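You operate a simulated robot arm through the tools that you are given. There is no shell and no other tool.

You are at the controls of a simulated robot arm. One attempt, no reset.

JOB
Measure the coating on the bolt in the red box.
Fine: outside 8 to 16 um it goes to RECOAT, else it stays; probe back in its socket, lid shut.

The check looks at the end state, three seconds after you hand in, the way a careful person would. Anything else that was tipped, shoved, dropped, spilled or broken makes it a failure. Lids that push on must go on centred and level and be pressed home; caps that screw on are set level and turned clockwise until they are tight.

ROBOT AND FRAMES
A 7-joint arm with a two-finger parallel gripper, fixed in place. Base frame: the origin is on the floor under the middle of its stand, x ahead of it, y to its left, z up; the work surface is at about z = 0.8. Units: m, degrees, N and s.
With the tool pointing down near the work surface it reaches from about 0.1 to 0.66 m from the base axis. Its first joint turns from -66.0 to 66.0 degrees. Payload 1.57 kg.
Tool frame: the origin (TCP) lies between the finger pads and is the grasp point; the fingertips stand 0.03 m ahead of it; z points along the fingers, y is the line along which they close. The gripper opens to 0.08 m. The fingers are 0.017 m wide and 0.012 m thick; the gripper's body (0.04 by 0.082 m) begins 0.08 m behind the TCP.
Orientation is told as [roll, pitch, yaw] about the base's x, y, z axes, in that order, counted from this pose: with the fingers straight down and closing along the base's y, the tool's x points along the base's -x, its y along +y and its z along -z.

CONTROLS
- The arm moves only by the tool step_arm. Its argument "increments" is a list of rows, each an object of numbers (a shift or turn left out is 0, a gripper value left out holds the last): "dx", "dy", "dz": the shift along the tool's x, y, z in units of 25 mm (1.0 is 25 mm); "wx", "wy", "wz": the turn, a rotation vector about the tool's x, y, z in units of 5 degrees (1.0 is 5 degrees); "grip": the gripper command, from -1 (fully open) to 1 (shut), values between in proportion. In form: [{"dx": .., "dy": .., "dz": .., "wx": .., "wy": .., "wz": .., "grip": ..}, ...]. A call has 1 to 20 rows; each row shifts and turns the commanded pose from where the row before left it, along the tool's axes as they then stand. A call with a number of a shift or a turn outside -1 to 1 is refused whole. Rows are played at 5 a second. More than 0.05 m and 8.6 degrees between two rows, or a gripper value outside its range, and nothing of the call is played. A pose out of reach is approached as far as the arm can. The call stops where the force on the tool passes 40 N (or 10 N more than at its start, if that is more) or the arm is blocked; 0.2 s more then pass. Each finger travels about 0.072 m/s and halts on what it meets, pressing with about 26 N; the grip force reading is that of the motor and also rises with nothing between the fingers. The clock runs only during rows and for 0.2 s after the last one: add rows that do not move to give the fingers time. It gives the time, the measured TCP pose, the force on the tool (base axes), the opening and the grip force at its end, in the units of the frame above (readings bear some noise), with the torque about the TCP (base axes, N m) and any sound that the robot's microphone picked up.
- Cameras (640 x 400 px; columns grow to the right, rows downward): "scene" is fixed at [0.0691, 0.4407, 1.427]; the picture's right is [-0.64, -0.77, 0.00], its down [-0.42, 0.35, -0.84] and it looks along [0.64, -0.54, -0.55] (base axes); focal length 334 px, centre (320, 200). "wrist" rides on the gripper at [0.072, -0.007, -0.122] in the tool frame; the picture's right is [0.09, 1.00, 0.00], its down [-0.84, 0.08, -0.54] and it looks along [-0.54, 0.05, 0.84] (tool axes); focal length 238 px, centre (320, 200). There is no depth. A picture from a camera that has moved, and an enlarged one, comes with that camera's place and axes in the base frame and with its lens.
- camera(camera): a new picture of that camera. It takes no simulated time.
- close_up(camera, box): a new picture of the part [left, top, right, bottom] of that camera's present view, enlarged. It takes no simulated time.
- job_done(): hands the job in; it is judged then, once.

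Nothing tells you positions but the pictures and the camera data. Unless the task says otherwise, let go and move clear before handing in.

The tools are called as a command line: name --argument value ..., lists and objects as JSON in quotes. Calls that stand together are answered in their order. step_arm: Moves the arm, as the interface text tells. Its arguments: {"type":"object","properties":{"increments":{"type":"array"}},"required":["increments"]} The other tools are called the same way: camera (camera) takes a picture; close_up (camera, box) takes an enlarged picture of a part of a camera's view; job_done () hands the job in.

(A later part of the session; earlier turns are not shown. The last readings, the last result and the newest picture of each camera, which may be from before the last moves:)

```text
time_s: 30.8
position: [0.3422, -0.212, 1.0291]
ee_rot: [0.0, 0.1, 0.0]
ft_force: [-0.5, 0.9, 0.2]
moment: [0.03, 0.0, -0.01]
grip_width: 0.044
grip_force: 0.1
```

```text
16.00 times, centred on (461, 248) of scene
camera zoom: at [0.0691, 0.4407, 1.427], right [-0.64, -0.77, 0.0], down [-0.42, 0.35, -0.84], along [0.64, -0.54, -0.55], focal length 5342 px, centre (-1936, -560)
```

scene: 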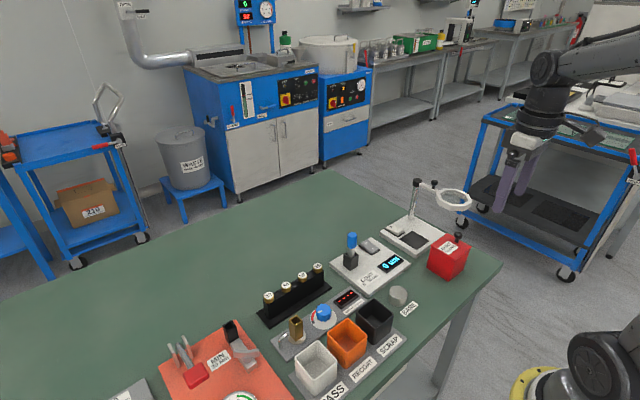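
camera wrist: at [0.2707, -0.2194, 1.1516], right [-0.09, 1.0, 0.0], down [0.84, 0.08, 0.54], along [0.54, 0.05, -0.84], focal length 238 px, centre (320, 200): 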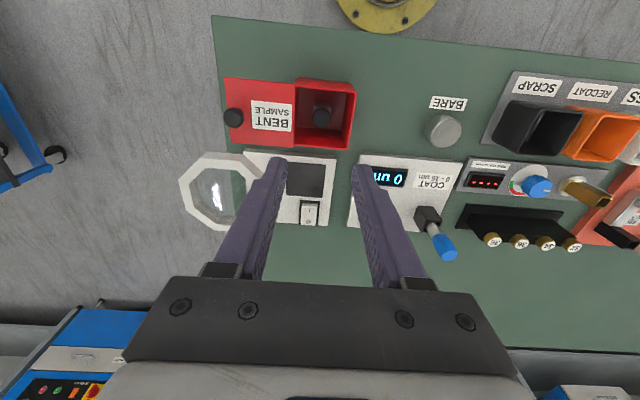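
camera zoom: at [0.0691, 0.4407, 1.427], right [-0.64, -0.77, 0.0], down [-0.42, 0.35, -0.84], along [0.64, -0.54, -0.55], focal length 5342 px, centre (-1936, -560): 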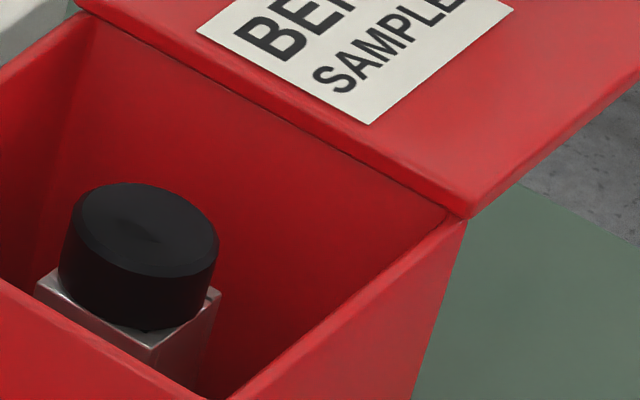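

The lid stays level by itself. The bolt stands upright in the box: black round head about 21 mm across at (0.340, -0.211), top near z≈0.865, on a square grey body. Next I'll go to the gauge probe.

step_arm --increments '[{"dx": -0.54, "dy": 0.96, "dz": -0.2}, {"dx": -0.54, "dy": 0.96, "dz": -0.2}, {"dx": -0.54, "dy": 0.96, "dz": -0.2}, {"dx": -0.54, "dy": 0.96, "dz": -0.2}, {"dx": -0.54, "dy": 0.96, "dz": -0.1}, {"dx": -0.54, "dy": 0.96}, {"dx": -0.54, "dy": 0.96}, {"dx": -0.54, "dy": 0.96}, {}]'

camera --camera "wrist"

close_up --camera "wrist" --box '[230, 80, 390, 180]'

close_up --camera "scene" --box '[320, 220, 400, 290]'

```text
time_s: 32.8
position: [0.448, -0.0185, 1.0525]
ee_rot: [-0.1, 0.0, 0.0]
ft_force: [0.9, 0.7, -0.7]
moment: [-0.03, 0.01, -0.01]
grip_width: 0.0442
grip_force: 0.2
```

```text
taken
camera wrist: at [0.377, -0.0259, 1.1746], right [-0.09, 1.0, 0.0], down [0.84, 0.08, 0.54], along [0.54, 0.05, -0.84], focal length 238 px, centre (320, 200)
```

wrist: 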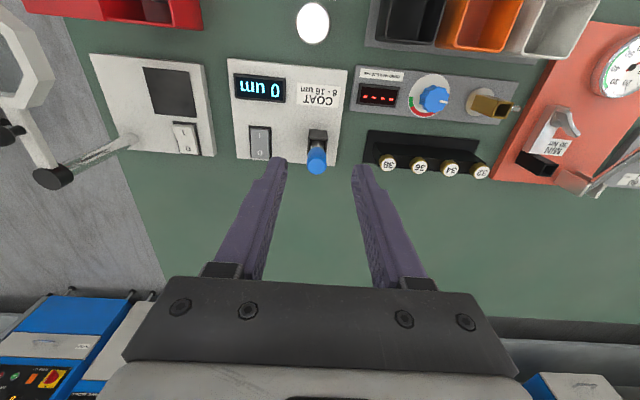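

```text
4.00 times, centred on (310, 130) of wrist
camera zoom: at [0.377, -0.0259, 1.1746], right [-0.09, 1.0, 0.0], down [0.84, 0.08, 0.54], along [0.54, 0.05, -0.84], focal length 953 px, centre (360, 480)
```

zoom: 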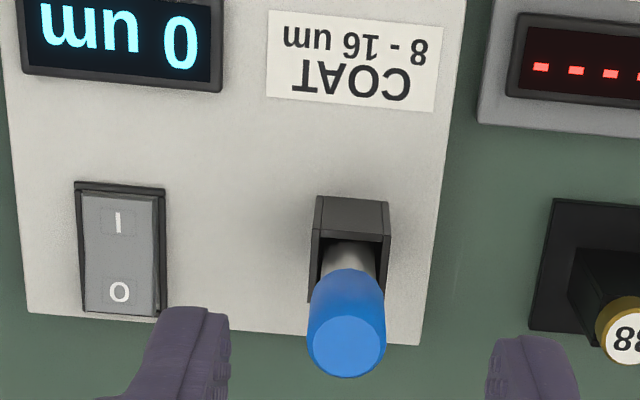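

```text
5.71 times, centred on (360, 255) of scene
camera zoom: at [0.0691, 0.4407, 1.427], right [-0.64, -0.77, 0.0], down [-0.42, 0.35, -0.84], along [0.64, -0.54, -0.55], focal length 1908 px, centre (91, -114)
```

zoom: 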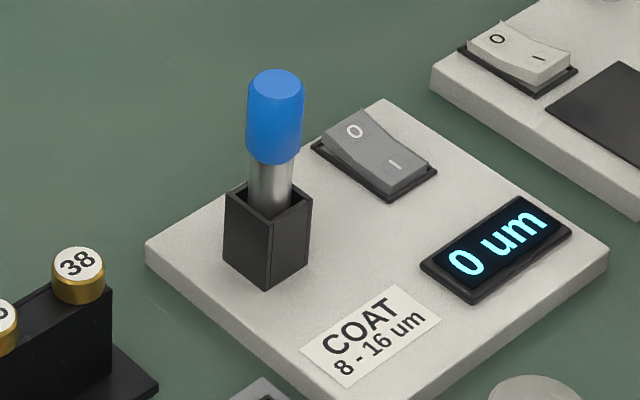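

The probe's blue handle is about 22 mm across, spanning z≈0.884 to 0.919, at about (0.495, -0.019). I'll move over it and verify the alignment.

step_arm --increments '[{"dx": -0.95, "grip": -0.5}, {"dx": -0.95}, {"dz": 0.6}, {"dz": 0.6}, {}]'

camera --camera "wrist"

close_up --camera "wrist" --box '[270, 90, 370, 165]'

close_up --camera "scene" --box '[310, 180, 410, 290]'

```text
time_s: 34.0
position: [0.4973, -0.0195, 1.0214]
ee_rot: [0.0, 0.0, 0.1]
ft_force: [0.7, 0.0, -0.3]
moment: [-0.03, -0.01, 0.02]
grip_width: 0.0603
grip_force: 0.0
```

```text
taken
camera wrist: at [0.4255, -0.0259, 1.1435], right [-0.09, 1.0, 0.0], down [0.84, 0.08, 0.54], along [0.54, 0.05, -0.84], focal length 238 px, centre (320, 200)
```

wrist: 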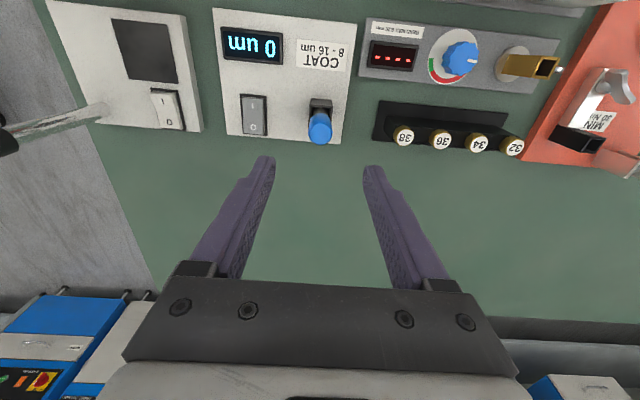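

```text
5.33 times, centred on (320, 128) of wrist
camera zoom: at [0.4255, -0.0259, 1.1435], right [-0.09, 1.0, 0.0], down [0.84, 0.08, 0.54], along [0.54, 0.05, -0.84], focal length 1271 px, centre (320, 587)
```

zoom: 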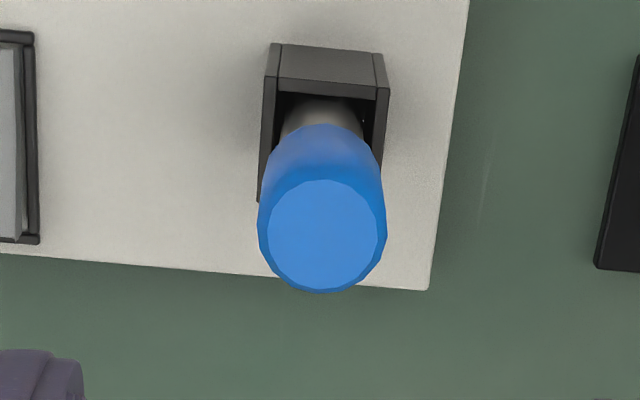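

```text
3.64 times, centred on (360, 235) of scene
camera zoom: at [0.0691, 0.4407, 1.427], right [-0.64, -0.77, 0.0], down [-0.42, 0.35, -0.84], along [0.64, -0.54, -0.55], focal length 1214 px, centre (174, 73)
```

zoom: 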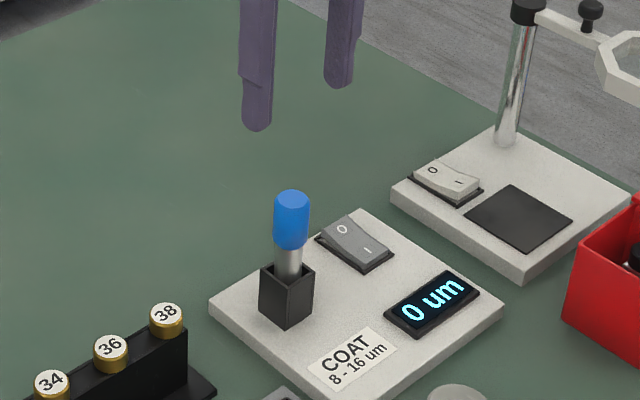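

The probe top is at (0.4945, -0.0192). I'll descend and grip the blue handle.

step_arm --increments '[{"dx": 0.1, "dz": 0.8}, {"dz": 0.8}, {"dz": 0.8}, {"dz": 0.8}, {"dz": 0.7}, {"dz": 0.42}, {}]'

camera --camera "wrist"

close_up --camera "scene" --box '[310, 180, 410, 290]'

```text
time_s: 35.6
position: [0.4942, -0.0172, 0.9108]
ee_rot: [0.0, 0.1, -0.1]
ft_force: [-0.1, 0.2, -0.5]
moment: [0.0, 0.0, 0.02]
grip_width: 0.0597
grip_force: 0.1
```

```text
taken
camera wrist: at [0.4232, -0.0254, 1.0341], right [-0.09, 1.0, 0.0], down [0.84, 0.08, 0.54], along [0.54, 0.05, -0.84], focal length 238 px, centre (320, 200)
```

wrist: 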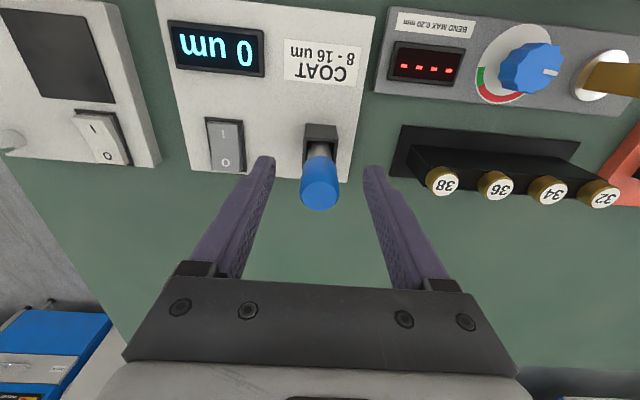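

```text
3.64 times, centred on (360, 235) of scene
camera zoom: at [0.0691, 0.4407, 1.427], right [-0.64, -0.77, 0.0], down [-0.42, 0.35, -0.84], along [0.64, -0.54, -0.55], focal length 1214 px, centre (174, 73)
```

zoom: 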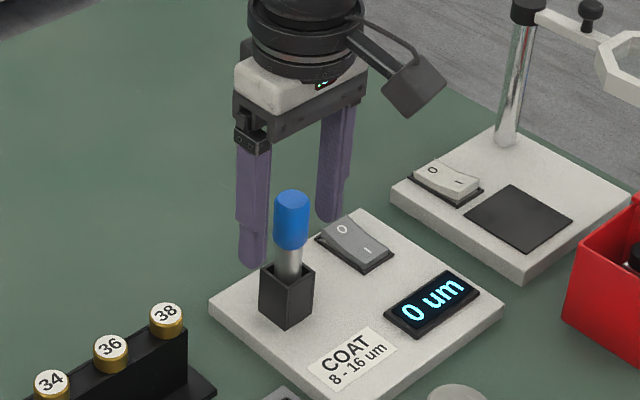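

close_up --camera "wrist" --box '[270, 120, 370, 220]'

```text
4.00 times, centred on (320, 170) of wrist
camera zoom: at [0.4232, -0.0254, 1.0341], right [-0.09, 1.0, 0.0], down [0.84, 0.08, 0.54], along [0.54, 0.05, -0.84], focal length 953 px, centre (320, 320)
```

zoom: 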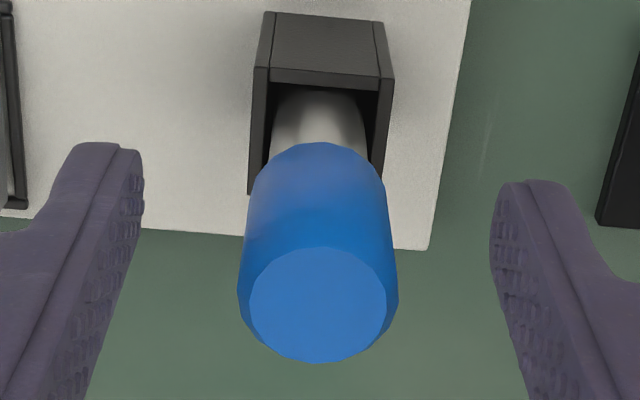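

Alignment is good. I'll close on the handle and lift a little.

step_arm --increments '[{"grip": 1}, {}, {}, {}, {"dz": -0.1}, {"dz": -0.2}, {"dz": -0.2}, {}]'

close_up --camera "scene" --box '[310, 180, 410, 290]'

camera --camera "wrist"

```text
time_s: 37.4
position: [0.4937, -0.0186, 0.9248]
ee_rot: [0.0, 0.0, 0.0]
ft_force: [-0.6, -0.1, 0.0]
moment: [-0.01, -0.01, 0.01]
grip_width: 0.0222
grip_force: 25.8
```

```text
3.64 times, centred on (360, 235) of scene
camera zoom: at [0.0691, 0.4407, 1.427], right [-0.64, -0.77, 0.0], down [-0.42, 0.35, -0.84], along [0.64, -0.54, -0.55], focal length 1214 px, centre (174, 73)
```

zoom: 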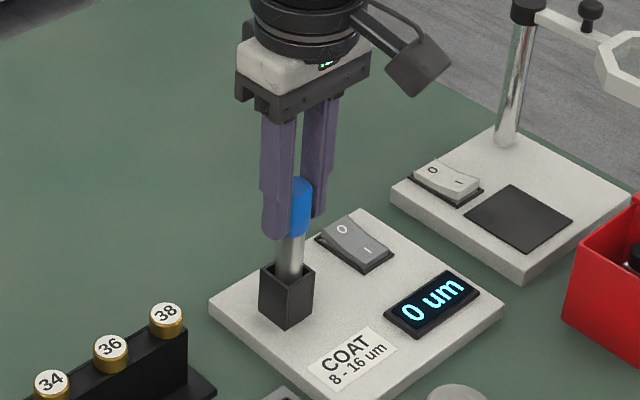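

```text
taken
camera wrist: at [0.4227, -0.0264, 1.048], right [-0.09, 1.0, 0.0], down [0.84, 0.08, 0.54], along [0.54, 0.05, -0.84], focal length 238 px, centre (320, 200)
```

wrist: 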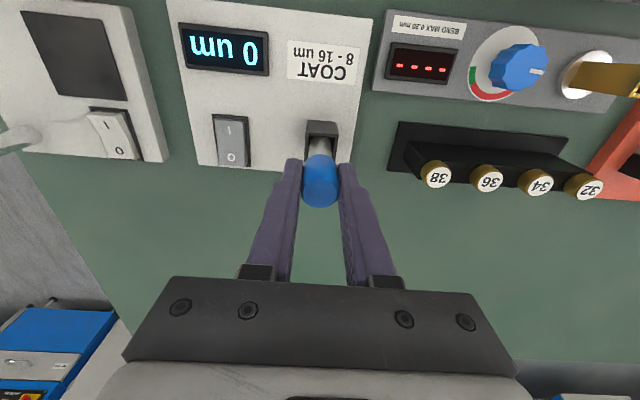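

The probe is coming out cleanly. I'll lift it clear of the socket.

step_arm --increments '[{"dz": -0.4}, {"dz": -0.5}, {"dz": -0.6}, {"dz": -0.8}, {"dz": -0.8}, {"dz": -0.4}, {}]'

close_up --camera "scene" --box '[290, 130, 430, 300]'

camera --camera "wrist"

```text
time_s: 39.0
position: [0.4941, -0.0187, 1.013]
ee_rot: [0.0, -0.1, 0.1]
ft_force: [0.4, -0.4, -0.6]
moment: [0.01, 0.01, -0.01]
grip_width: 0.0226
grip_force: 26.1
```

```text
2.35 times, centred on (360, 215) of scene
camera zoom: at [0.0691, 0.4407, 1.427], right [-0.64, -0.77, 0.0], down [-0.42, 0.35, -0.84], along [0.64, -0.54, -0.55], focal length 786 px, centre (226, 165)
```

zoom: 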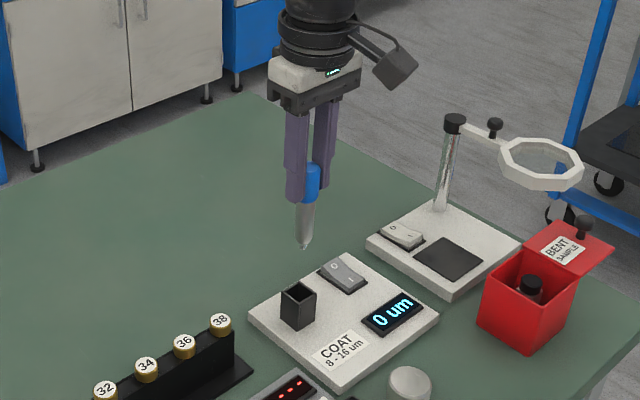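

```text
taken
camera wrist: at [0.4226, -0.0257, 1.1359], right [-0.09, 1.0, 0.0], down [0.84, 0.08, 0.54], along [0.54, 0.05, -0.84], focal length 238 px, centre (320, 200)
```

wrist: 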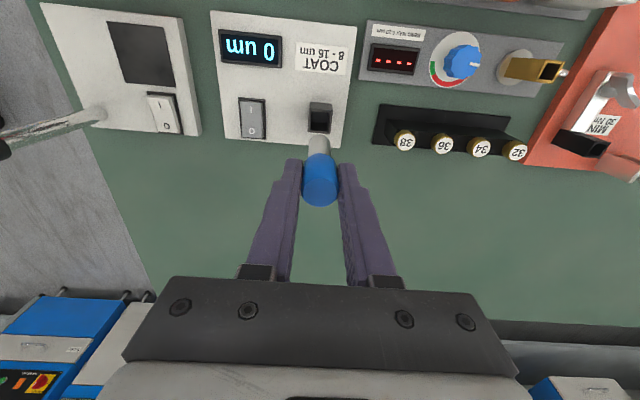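

close_up --camera "scene" --box '[340, 190, 380, 240]'

close_up --camera "wrist" --box '[290, 90, 350, 220]'

close_up --camera "scene" --box '[380, 270, 430, 320]'

```text
8.00 times, centred on (360, 215) of scene
camera zoom: at [0.0691, 0.4407, 1.427], right [-0.64, -0.77, 0.0], down [-0.42, 0.35, -0.84], along [0.64, -0.54, -0.55], focal length 2671 px, centre (0, 80)
```

zoom: 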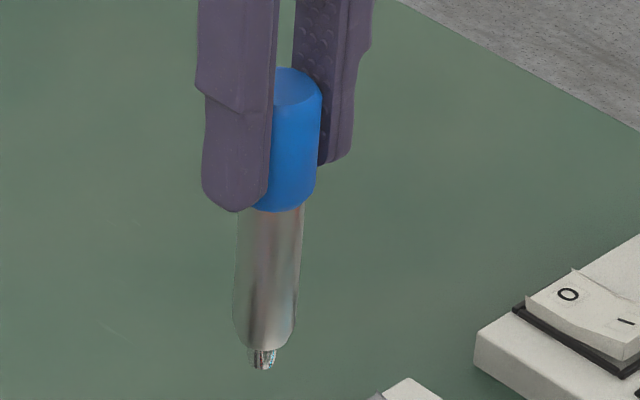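

```text
3.08 times, centred on (320, 155) of wrist
camera zoom: at [0.4226, -0.0257, 1.1359], right [-0.09, 1.0, 0.0], down [0.84, 0.08, 0.54], along [0.54, 0.05, -0.84], focal length 733 px, centre (320, 338)
```

zoom: 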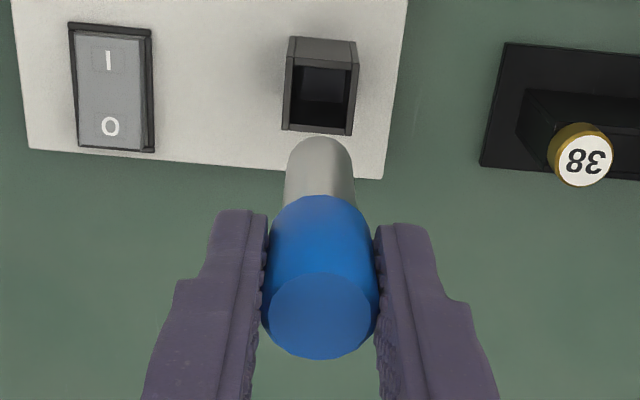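

```text
8.00 times, centred on (405, 295) of scene
camera zoom: at [0.0691, 0.4407, 1.427], right [-0.64, -0.77, 0.0], down [-0.42, 0.35, -0.84], along [0.64, -0.54, -0.55], focal length 2671 px, centre (-360, -560)
```

zoom: 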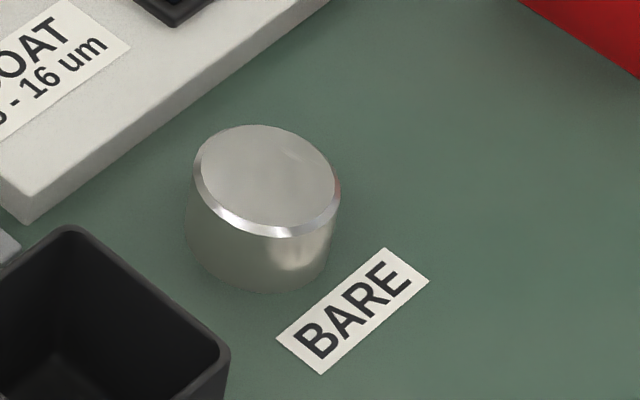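

The probe is out: blue handle, steel shaft, small nib, with the tip about 97 mm below the TCP. I'll check the gauge zero on the BARE block at about (0.352, -0.039) first, starting by moving above it.

step_arm --increments '[{"dx": 0.947, "dy": -0.135}, {"dx": 0.947, "dy": -0.135}, {"dx": 0.947, "dy": -0.135}, {"dx": 0.947, "dy": -0.135}, {"dx": 0.947, "dy": -0.135}, {"dx": 0.947, "dy": -0.135}, {}]'

camera --camera "wrist"

close_up --camera "scene" --box '[350, 170, 470, 330]'

```text
time_s: 40.6
position: [0.352, -0.0404, 1.0132]
ee_rot: [0.0, 0.1, 0.0]
ft_force: [0.3, 0.0, -0.7]
moment: [-0.02, -0.02, 0.0]
grip_width: 0.0227
grip_force: 25.8
```

```text
taken
camera wrist: at [0.2801, -0.047, 1.1354], right [-0.09, 1.0, 0.0], down [0.84, 0.08, 0.54], along [0.54, 0.05, -0.84], focal length 238 px, centre (320, 200)
```

wrist: 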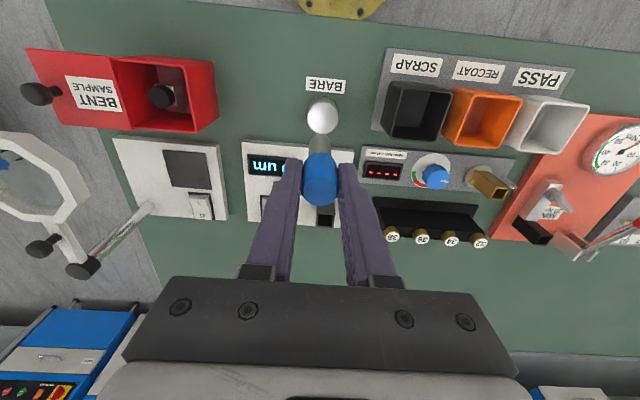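

```text
2.50 times, centred on (410, 250) of scene
camera zoom: at [0.0691, 0.4407, 1.427], right [-0.64, -0.77, 0.0], down [-0.42, 0.35, -0.84], along [0.64, -0.54, -0.55], focal length 835 px, centre (95, 75)
```

zoom: 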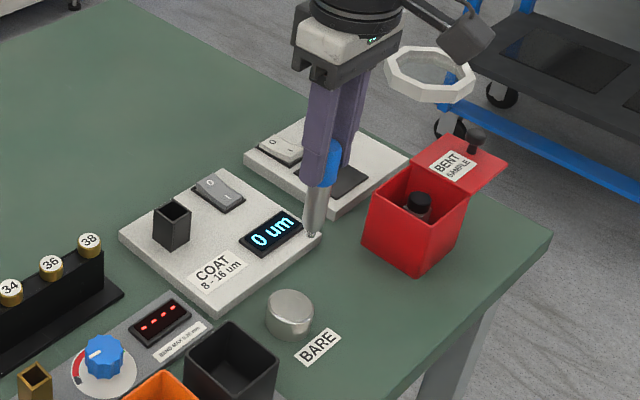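

close_up --camera "wrist" --box '[280, 70, 370, 170]'

```text
4.00 times, centred on (325, 120) of wrist
camera zoom: at [0.2801, -0.047, 1.1354], right [-0.09, 1.0, 0.0], down [0.84, 0.08, 0.54], along [0.54, 0.05, -0.84], focal length 953 px, centre (300, 520)
```

zoom: 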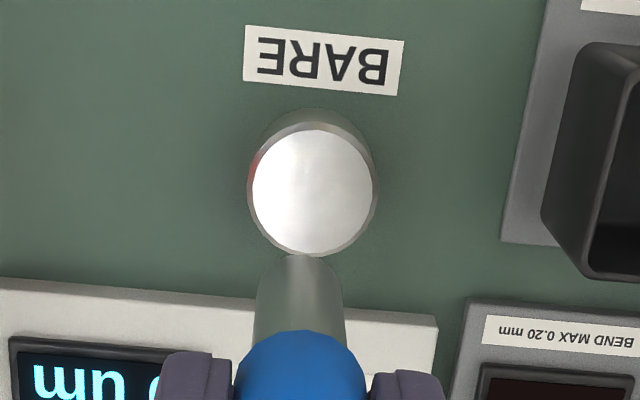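

The BARE disc is centred at about (0.355, -0.036). I'll shift slightly and descend most of the way.

step_arm --increments '[{"dx": -0.12, "dy": 0.17, "dz": 0.8}, {"dz": 0.8}, {"dz": 0.8}, {"dz": 0.5}, {}]'

close_up --camera "scene" --box '[370, 230, 450, 310]'

close_up --camera "wrist" --box '[270, 70, 380, 190]'

```text
time_s: 41.8
position: [0.355, -0.0353, 0.9398]
ee_rot: [-0.1, -0.1, 0.0]
ft_force: [-0.8, 0.3, -1.2]
moment: [0.01, -0.02, 0.02]
grip_width: 0.0226
grip_force: 26.0
```

```text
5.00 times, centred on (410, 270) of scene
camera zoom: at [0.0691, 0.4407, 1.427], right [-0.64, -0.77, 0.0], down [-0.42, 0.35, -0.84], along [0.64, -0.54, -0.55], focal length 1669 px, centre (-130, -150)
```

zoom: 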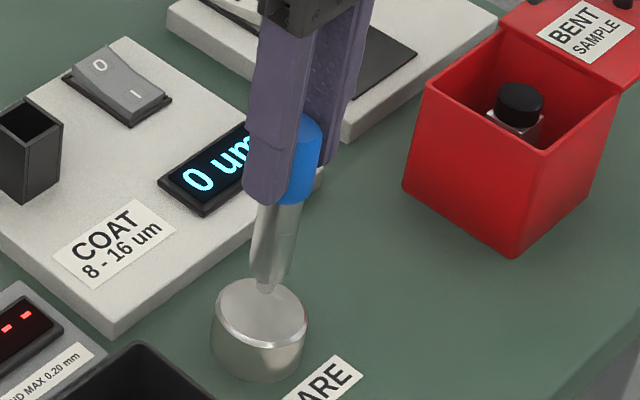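

```text
3.33 times, centred on (325, 130) of wrist
camera zoom: at [0.2842, -0.0434, 1.0618], right [-0.09, 1.0, 0.0], down [0.84, 0.08, 0.54], along [0.54, 0.05, -0.84], focal length 794 px, centre (303, 433)
```

zoom: 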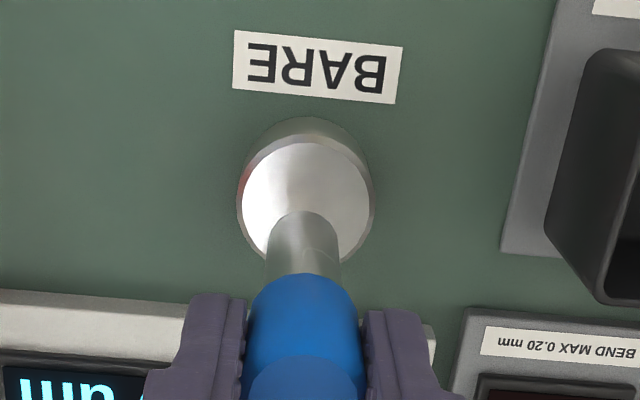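

The nib is about 10 mm above the block. I'll lower it 8 mm, then go in fine steps.

step_arm --increments '[{"dz": 0.2}, {"dz": 0.12}, {}]'

close_up --camera "scene" --box '[370, 240, 430, 310]'

```text
time_s: 42.6
position: [0.3551, -0.0354, 0.9328]
ee_rot: [0.1, 0.0, 0.1]
ft_force: [-0.1, -0.5, -0.6]
moment: [0.01, 0.02, -0.03]
grip_width: 0.0226
grip_force: 26.0
```

```text
5.71 times, centred on (400, 275) of scene
camera zoom: at [0.0691, 0.4407, 1.427], right [-0.64, -0.77, 0.0], down [-0.42, 0.35, -0.84], along [0.64, -0.54, -0.55], focal length 1908 px, centre (-137, -229)
```

zoom: 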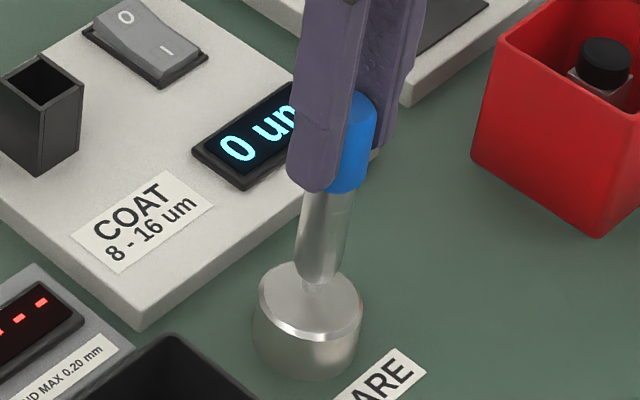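

step_arm --increments '[{"dz": 0.04}, {"dz": 0.04}, {"dz": 0.03}, {}]'

close_up --camera "scene" --box '[370, 240, 430, 310]'

```text
time_s: 43.6
position: [0.3545, -0.0347, 0.9286]
ee_rot: [0.0, 0.0, 0.0]
ft_force: [0.2, -0.4, -0.5]
moment: [0.01, 0.01, 0.0]
grip_width: 0.0225
grip_force: 25.6
```

```text
5.71 times, centred on (400, 275) of scene
camera zoom: at [0.0691, 0.4407, 1.427], right [-0.64, -0.77, 0.0], down [-0.42, 0.35, -0.84], along [0.64, -0.54, -0.55], focal length 1908 px, centre (-137, -229)
```

zoom: 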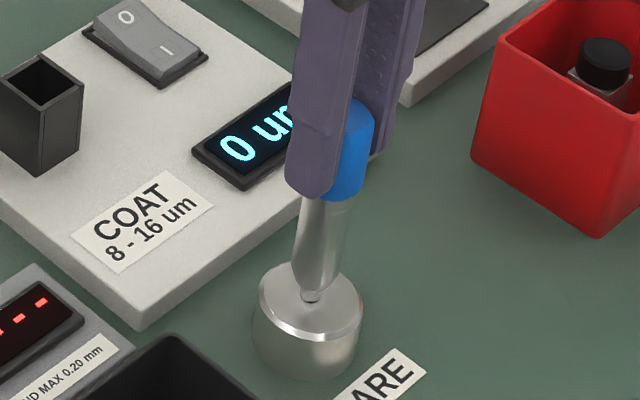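

step_arm --increments '[{"dz": 0.03}, {"dz": 0.03}, {"dz": 0.02}, {}]'

close_up --camera "scene" --box '[370, 240, 430, 310]'

```text
time_s: 44.6
position: [0.3546, -0.0342, 0.9276]
ee_rot: [-0.1, 0.0, 0.0]
ft_force: [-1.4, 1.9, 7.0]
moment: [0.28, 0.1, 0.01]
grip_width: 0.0228
grip_force: 25.8
```

```text
5.71 times, centred on (400, 275) of scene
camera zoom: at [0.069, 0.4407, 1.427], right [-0.64, -0.77, 0.0], down [-0.42, 0.35, -0.84], along [0.64, -0.54, -0.55], focal length 1908 px, centre (-137, -229)
```

zoom: 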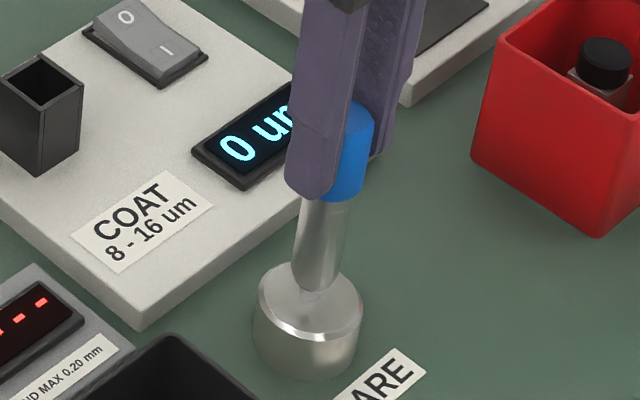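

Contact with about 7 N and the display shows 0. I'll hold for a second to see whether the reading changes.

step_arm --increments '[{}, {}, {}, {}, {}]'

close_up --camera "scene" --box '[375, 250, 415, 280]'

camera --camera "wrist"

```text
time_s: 45.8
position: [0.3535, -0.0354, 0.9279]
ee_rot: [-0.1, 0.0, 0.0]
ft_force: [0.7, -1.2, 3.1]
moment: [-0.1, -0.07, 0.0]
grip_width: 0.0224
grip_force: 26.0
```

```text
13.33 times, centred on (395, 265) of scene
camera zoom: at [0.0691, 0.4407, 1.427], right [-0.64, -0.77, 0.0], down [-0.42, 0.35, -0.84], along [0.64, -0.54, -0.55], focal length 4451 px, centre (-680, -667)
```

zoom: 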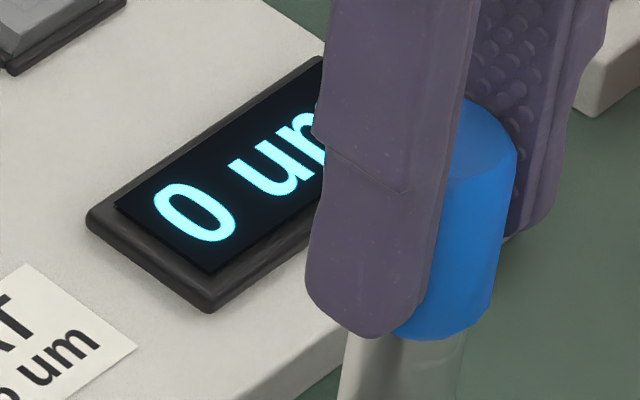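

```text
taken
camera wrist: at [0.2836, -0.043, 1.0498], right [-0.09, 1.0, 0.0], down [0.84, 0.08, 0.54], along [0.54, 0.05, -0.84], focal length 238 px, centre (320, 200)
```

wrist: 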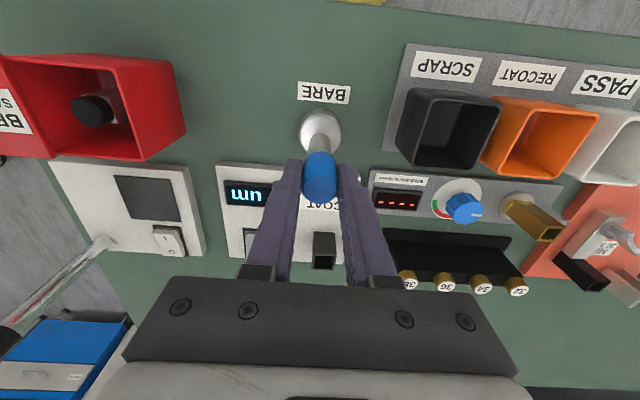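

BARE reads 0 µm, so the zero is good. I'll lift off and carry the probe over the bolt head in the box.

step_arm --increments '[{"dz": -0.6}, {"dz": -0.8}, {"dz": -0.8}, {"dz": -0.8}, {"dx": 0.07, "dy": -0.879}, {"dx": 0.07, "dy": -0.879}, {"dx": 0.07, "dy": -0.879}, {"dx": 0.07, "dy": -0.879}, {"dx": 0.07, "dy": -0.879}, {"dx": 0.07, "dy": -0.879}, {"dx": 0.07, "dy": -0.879}, {"dx": 0.07, "dy": -0.879}, {}]'

close_up --camera "wrist" --box '[260, 90, 400, 210]'

close_up --camera "scene" --box '[360, 180, 490, 290]'

```text
time_s: 48.6
position: [0.3406, -0.2104, 1.0025]
ee_rot: [0.0, 0.0, -0.1]
ft_force: [-0.7, -0.8, -0.9]
moment: [0.03, 0.01, 0.01]
grip_width: 0.0229
grip_force: 26.1
```

```text
3.33 times, centred on (330, 150) of wrist
camera zoom: at [0.2702, -0.2185, 1.1255], right [-0.09, 1.0, 0.0], down [0.84, 0.08, 0.54], along [0.54, 0.05, -0.84], focal length 794 px, centre (287, 367)
```

zoom: 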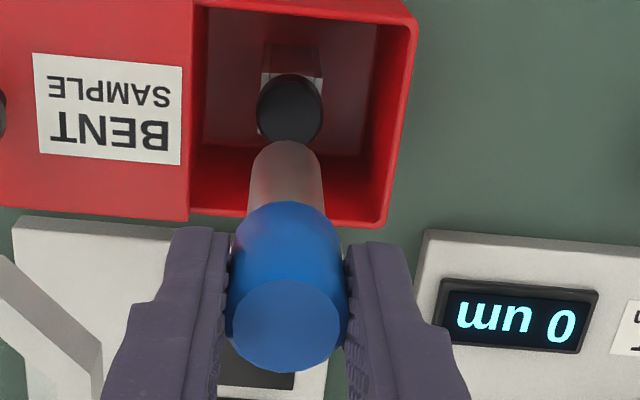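

```text
3.64 times, centred on (425, 235) of scene
camera zoom: at [0.0691, 0.4406, 1.427], right [-0.64, -0.77, 0.0], down [-0.42, 0.35, -0.84], along [0.64, -0.54, -0.55], focal length 1214 px, centre (-62, 73)
```

zoom: 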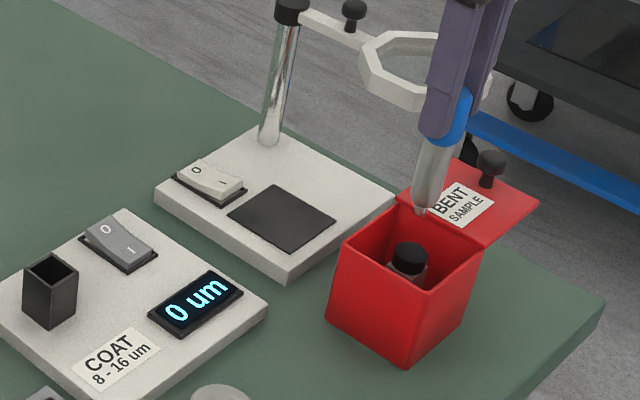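

The bolt head is right below the nib. I'll descend 30 mm, then go in fine steps.

step_arm --increments '[{"dz": 0.5}, {"dz": 0.5}, {"dz": 0.2}, {}]'

close_up --camera "scene" --box '[425, 215, 485, 270]'

close_up --camera "wrist" --box '[270, 90, 380, 190]'

```text
time_s: 49.6
position: [0.3408, -0.2112, 0.9732]
ee_rot: [0.0, 0.0, 0.0]
ft_force: [0.0, -0.1, -0.2]
moment: [-0.05, 0.01, 0.01]
grip_width: 0.0227
grip_force: 26.5
```

```text
7.27 times, centred on (455, 242) of scene
camera zoom: at [0.0691, 0.4407, 1.427], right [-0.64, -0.77, 0.0], down [-0.42, 0.35, -0.84], along [0.64, -0.54, -0.55], focal length 2428 px, centre (-662, -109)
```

zoom: 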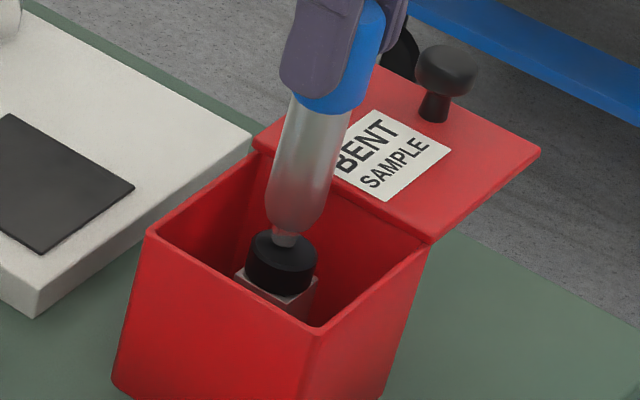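

```text
4.00 times, centred on (325, 140) of wrist
camera zoom: at [0.2699, -0.2189, 1.0958], right [-0.09, 1.0, 0.0], down [0.84, 0.08, 0.54], along [0.54, 0.05, -0.84], focal length 953 px, centre (300, 440)
```

zoom: 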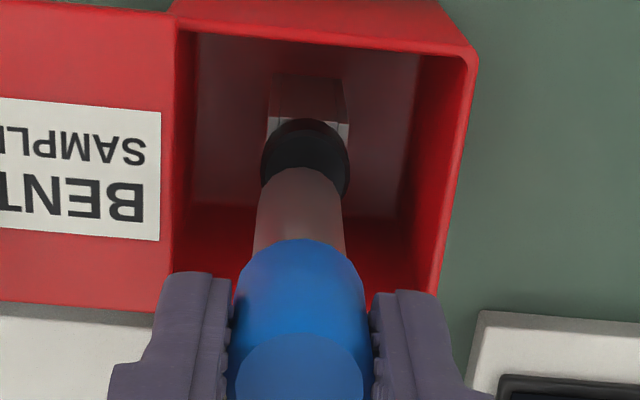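

The nib is a few millimetres above the head. I'll take fine steps down until I feel contact.

step_arm --increments '[{"dz": 0.04}, {"dz": 0.04}, {}]'

close_up --camera "scene" --box '[365, 215, 485, 290]'

```text
time_s: 50.4
position: [0.3413, -0.2117, 0.9722]
ee_rot: [-0.2, -0.2, 0.0]
ft_force: [-1.2, -1.1, 6.0]
moment: [-0.15, 0.13, -0.02]
grip_width: 0.0227
grip_force: 25.6
```

```text
5.33 times, centred on (425, 252) of scene
camera zoom: at [0.069, 0.4407, 1.427], right [-0.64, -0.77, 0.0], down [-0.42, 0.35, -0.84], along [0.64, -0.54, -0.55], focal length 1781 px, centre (-240, -80)
```

zoom: 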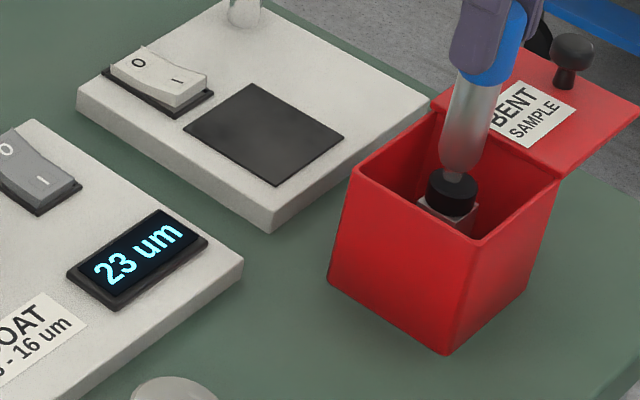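

Contact at about 6 N and the display reads 23 µm. I'll hold for a second to confirm it's steady.

step_arm --increments '[{}, {}, {}, {}, {}]'

close_up --camera "scene" --box '[370, 245, 420, 285]'

close_up --camera "scene" --box '[435, 225, 475, 265]'

```text
time_s: 51.6
position: [0.3416, -0.2098, 0.9698]
ee_rot: [0.0, 0.1, 0.0]
ft_force: [1.5, -0.5, 3.8]
moment: [0.11, -0.21, 0.02]
grip_width: 0.0226
grip_force: 25.8
```

```text
10.00 times, centred on (395, 265) of scene
camera zoom: at [0.0691, 0.4407, 1.427], right [-0.64, -0.77, 0.0], down [-0.42, 0.35, -0.84], along [0.64, -0.54, -0.55], focal length 3339 px, centre (-430, -450)
```

zoom: 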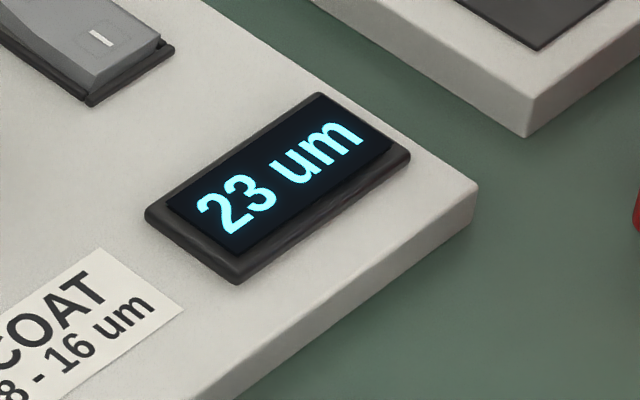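

```text
10.00 times, centred on (455, 245) of scene
camera zoom: at [0.0691, 0.4407, 1.427], right [-0.64, -0.77, 0.0], down [-0.42, 0.35, -0.84], along [0.64, -0.54, -0.55], focal length 3339 px, centre (-1030, -250)
```

zoom: 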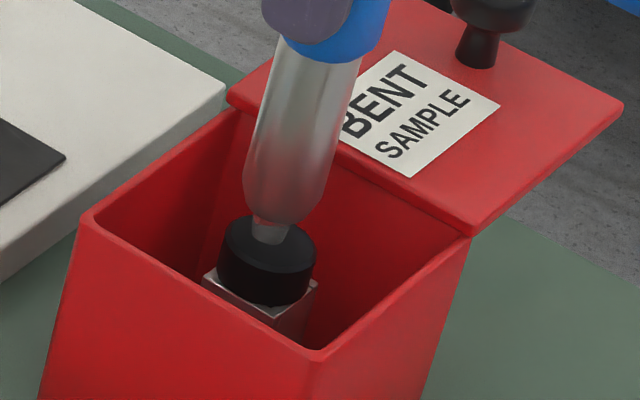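

The reading is steady at 23 µm, outside 8–16, so the bolt goes to RECOAT. First I'll put the probe back: lift out of the box and return above its socket.

step_arm --increments '[{"dz": -0.4}, {"dz": -0.8}, {"dz": -0.8}, {"dx": -0.76525, "dy": 0.959}, {"dx": -0.76525, "dy": 0.959}, {"dx": -0.76525, "dy": 0.959}, {"dx": -0.76525, "dy": 0.959}, {"dx": -0.76525, "dy": 0.959}, {"dx": -0.76525, "dy": 0.959}, {"dx": -0.76525, "dy": 0.959}, {"dx": -0.76525, "dy": 0.959}, {}, {}]'

close_up --camera "wrist" --box '[290, 90, 350, 220]'

close_up --camera "scene" --box '[320, 190, 400, 290]'

close_up --camera "scene" --box '[425, 215, 485, 270]'

```text
time_s: 54.4
position: [0.4943, -0.0206, 1.0219]
ee_rot: [0.0, 0.1, -0.1]
ft_force: [0.9, 1.1, -0.6]
moment: [-0.02, 0.03, 0.01]
grip_width: 0.0226
grip_force: 26.2
```

```text
3.08 times, centred on (320, 155) of wrist
camera zoom: at [0.4242, -0.0275, 1.1433], right [-0.09, 1.0, 0.0], down [0.84, 0.08, 0.54], along [0.54, 0.05, -0.84], focal length 733 px, centre (320, 338)
```

zoom: 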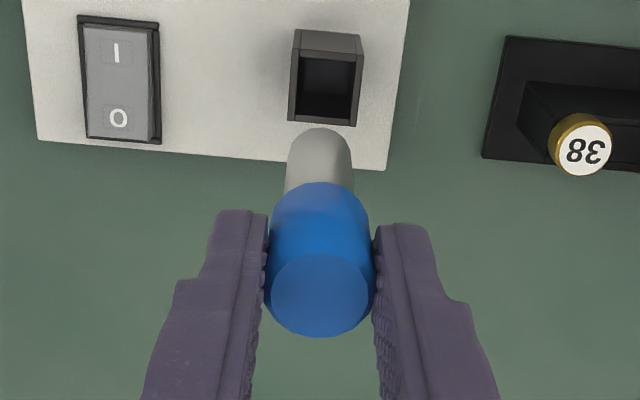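

```text
4.00 times, centred on (360, 240) of scene
camera zoom: at [0.0691, 0.4407, 1.427], right [-0.64, -0.77, 0.0], down [-0.42, 0.35, -0.84], along [0.64, -0.54, -0.55], focal length 1335 px, centre (160, 40)
```

zoom: 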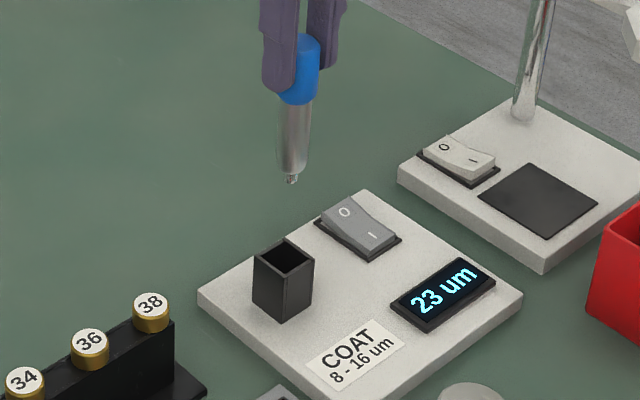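

```text
7.27 times, centred on (455, 242) of scene
camera zoom: at [0.0691, 0.4407, 1.427], right [-0.64, -0.77, 0.0], down [-0.42, 0.35, -0.84], along [0.64, -0.54, -0.55], focal length 2428 px, centre (-662, -109)
```

zoom: 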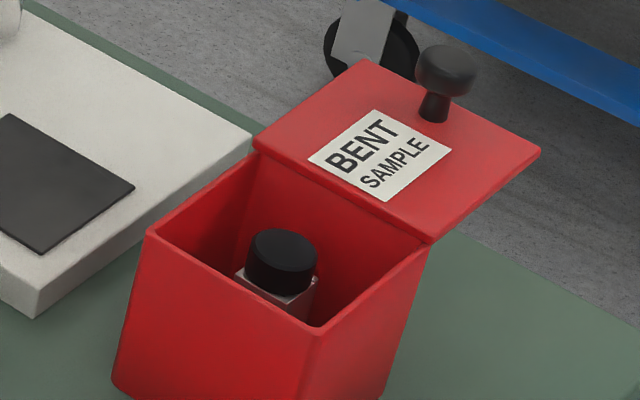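

close_up --camera "scene" --box '[340, 190, 380, 240]'

step_arm --increments '[{}, {}]'

close_up --camera "wrist" --box '[290, 90, 350, 220]'

```text
8.00 times, centred on (360, 215) of scene
camera zoom: at [0.0691, 0.4407, 1.427], right [-0.64, -0.77, 0.0], down [-0.42, 0.35, -0.84], along [0.64, -0.54, -0.55], focal length 2671 px, centre (0, 80)
```

zoom: 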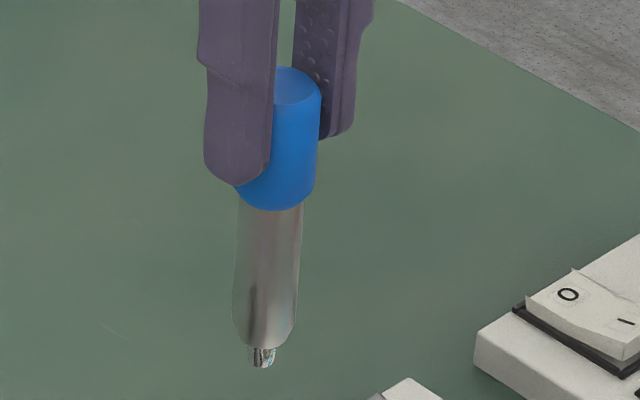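

```text
time_s: 55.0
position: [0.4954, -0.021, 1.0201]
ee_rot: [0.0, 0.0, 0.0]
ft_force: [0.9, 0.2, -0.6]
moment: [0.03, -0.03, -0.01]
grip_width: 0.0225
grip_force: 25.7
```

```text
3.08 times, centred on (320, 155) of wrist
camera zoom: at [0.4241, -0.0276, 1.1433], right [-0.09, 1.0, 0.0], down [0.84, 0.08, 0.54], along [0.54, 0.05, -0.84], focal length 733 px, centre (320, 338)
```

zoom: 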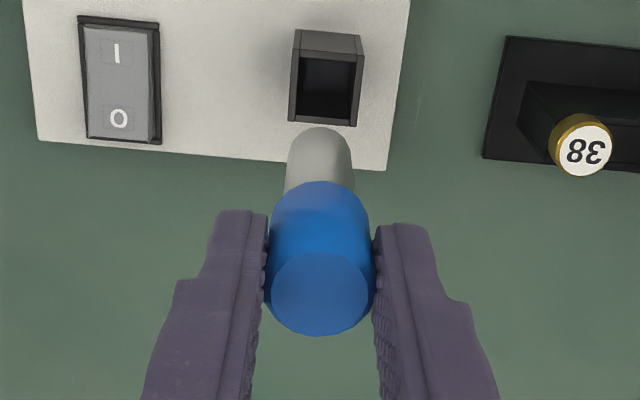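

The probe slid about 7 mm down in the grip but is still vertical, and the tool is about 2 mm off the socket in y. I'll correct that and lower to just above the socket.

step_arm --increments '[{"dx": 0.045, "dy": 0.078}, {"dz": 0.5}, {"dz": 0.6}, {"dz": 0.6}, {"dz": 0.5}, {}, {}]'

close_up --camera "wrist" --box '[290, 90, 350, 220]'

close_up --camera "scene" --box '[330, 215, 380, 275]'

```text
time_s: 56.6
position: [0.4907, -0.0163, 0.9657]
ee_rot: [0.1, 0.0, 0.0]
ft_force: [-0.7, 0.0, 0.0]
moment: [0.0, 0.01, 0.0]
grip_width: 0.0225
grip_force: 26.2
```

```text
3.08 times, centred on (320, 155) of wrist
camera zoom: at [0.4202, -0.024, 1.087], right [-0.09, 1.0, 0.0], down [0.84, 0.08, 0.54], along [0.54, 0.05, -0.84], focal length 733 px, centre (320, 338)
```

zoom: 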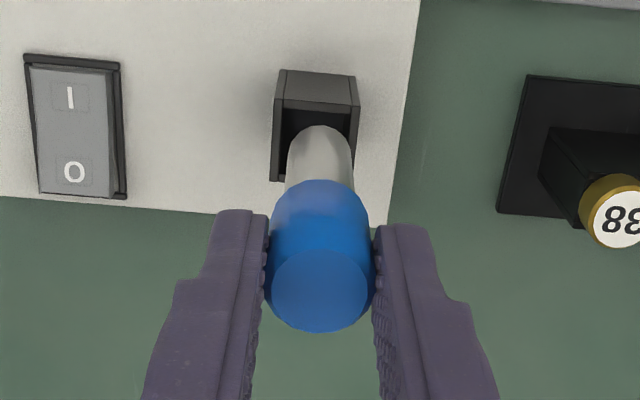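

```text
6.67 times, centred on (355, 245) of scene
camera zoom: at [0.0691, 0.4407, 1.427], right [-0.64, -0.77, 0.0], down [-0.42, 0.35, -0.84], along [0.64, -0.54, -0.55], focal length 2226 px, centre (87, -100)
```

zoom: 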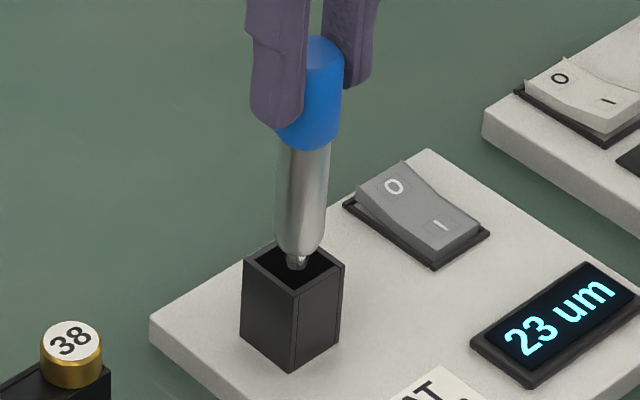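

The tool drifted a few millimetres from command. The socket centre is at (0.4965, -0.0188), so I'll nudge to line up and recheck before inserting.

step_arm --increments '[{"dx": -0.12, "dy": -0.08}, {}, {}]'

close_up --camera "wrist" --box '[290, 90, 350, 220]'

close_up --camera "scene" --box '[335, 225, 375, 270]'

```text
time_s: 57.4
position: [0.4942, -0.0174, 0.9661]
ee_rot: [0.1, 0.1, 0.1]
ft_force: [-0.5, -0.5, -1.4]
moment: [0.0, 0.01, 0.02]
grip_width: 0.0228
grip_force: 26.1
```

```text
3.08 times, centred on (320, 155) of wrist
camera zoom: at [0.4236, -0.0261, 1.0873], right [-0.09, 1.0, 0.0], down [0.84, 0.08, 0.54], along [0.54, 0.05, -0.84], focal length 733 px, centre (320, 338)
```

zoom: 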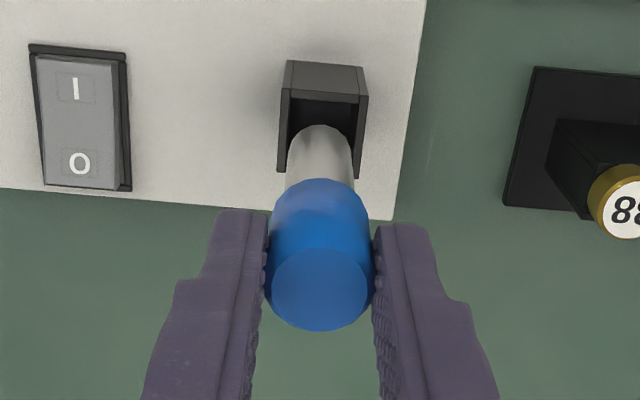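

```text
8.89 times, centred on (355, 248) of scene
camera zoom: at [0.0691, 0.4407, 1.427], right [-0.64, -0.77, 0.0], down [-0.42, 0.35, -0.84], along [0.64, -0.54, -0.55], focal length 2968 px, centre (9, -222)
```

zoom: 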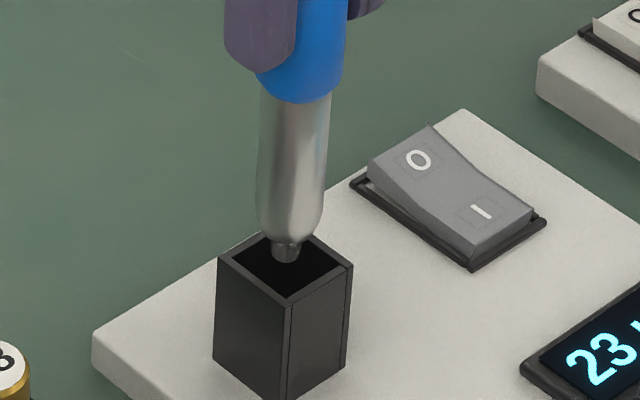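

The nib is centred over the socket and a few millimetres above the rim. I'll insert slowly while watching the force.

step_arm --increments '[{"dz": 0.12}, {"dz": 0.12}, {"dz": 0.12}, {"dz": 0.12}, {}]'

close_up --camera "scene" --box '[335, 225, 375, 270]'

close_up --camera "wrist" --box '[290, 90, 350, 220]'

```text
time_s: 58.6
position: [0.4952, -0.0192, 0.9546]
ee_rot: [0.0, -0.1, 0.0]
ft_force: [-1.0, 0.3, 3.0]
moment: [-0.06, 0.09, -0.04]
grip_width: 0.0226
grip_force: 26.0
```

```text
8.89 times, centred on (355, 248) of scene
camera zoom: at [0.069, 0.4407, 1.427], right [-0.64, -0.77, 0.0], down [-0.42, 0.35, -0.84], along [0.64, -0.54, -0.55], focal length 2968 px, centre (9, -222)
```

zoom: 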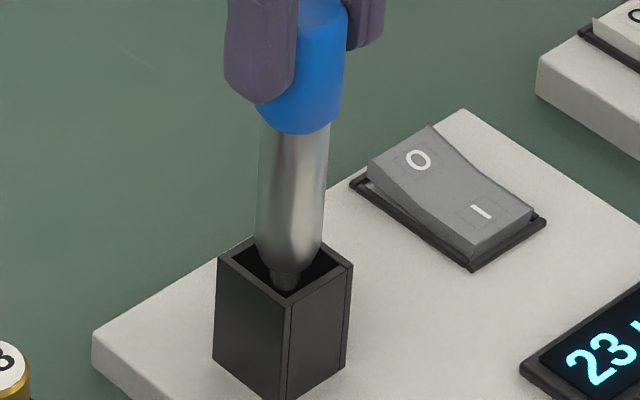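

```text
3.08 times, centred on (320, 155) of wrist
camera zoom: at [0.424, -0.0273, 1.0758], right [-0.09, 1.0, 0.0], down [0.84, 0.08, 0.54], along [0.54, 0.05, -0.84], focal length 733 px, centre (320, 338)
```

zoom: 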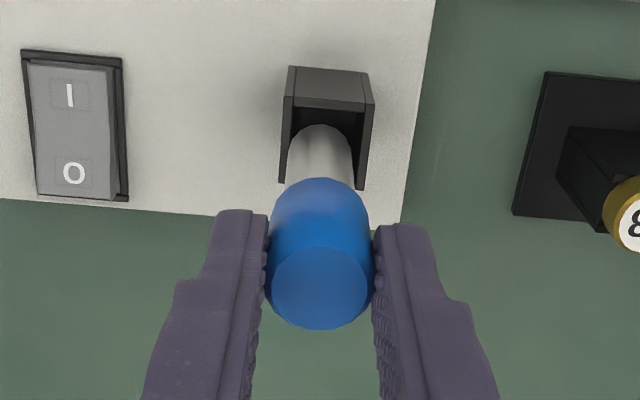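

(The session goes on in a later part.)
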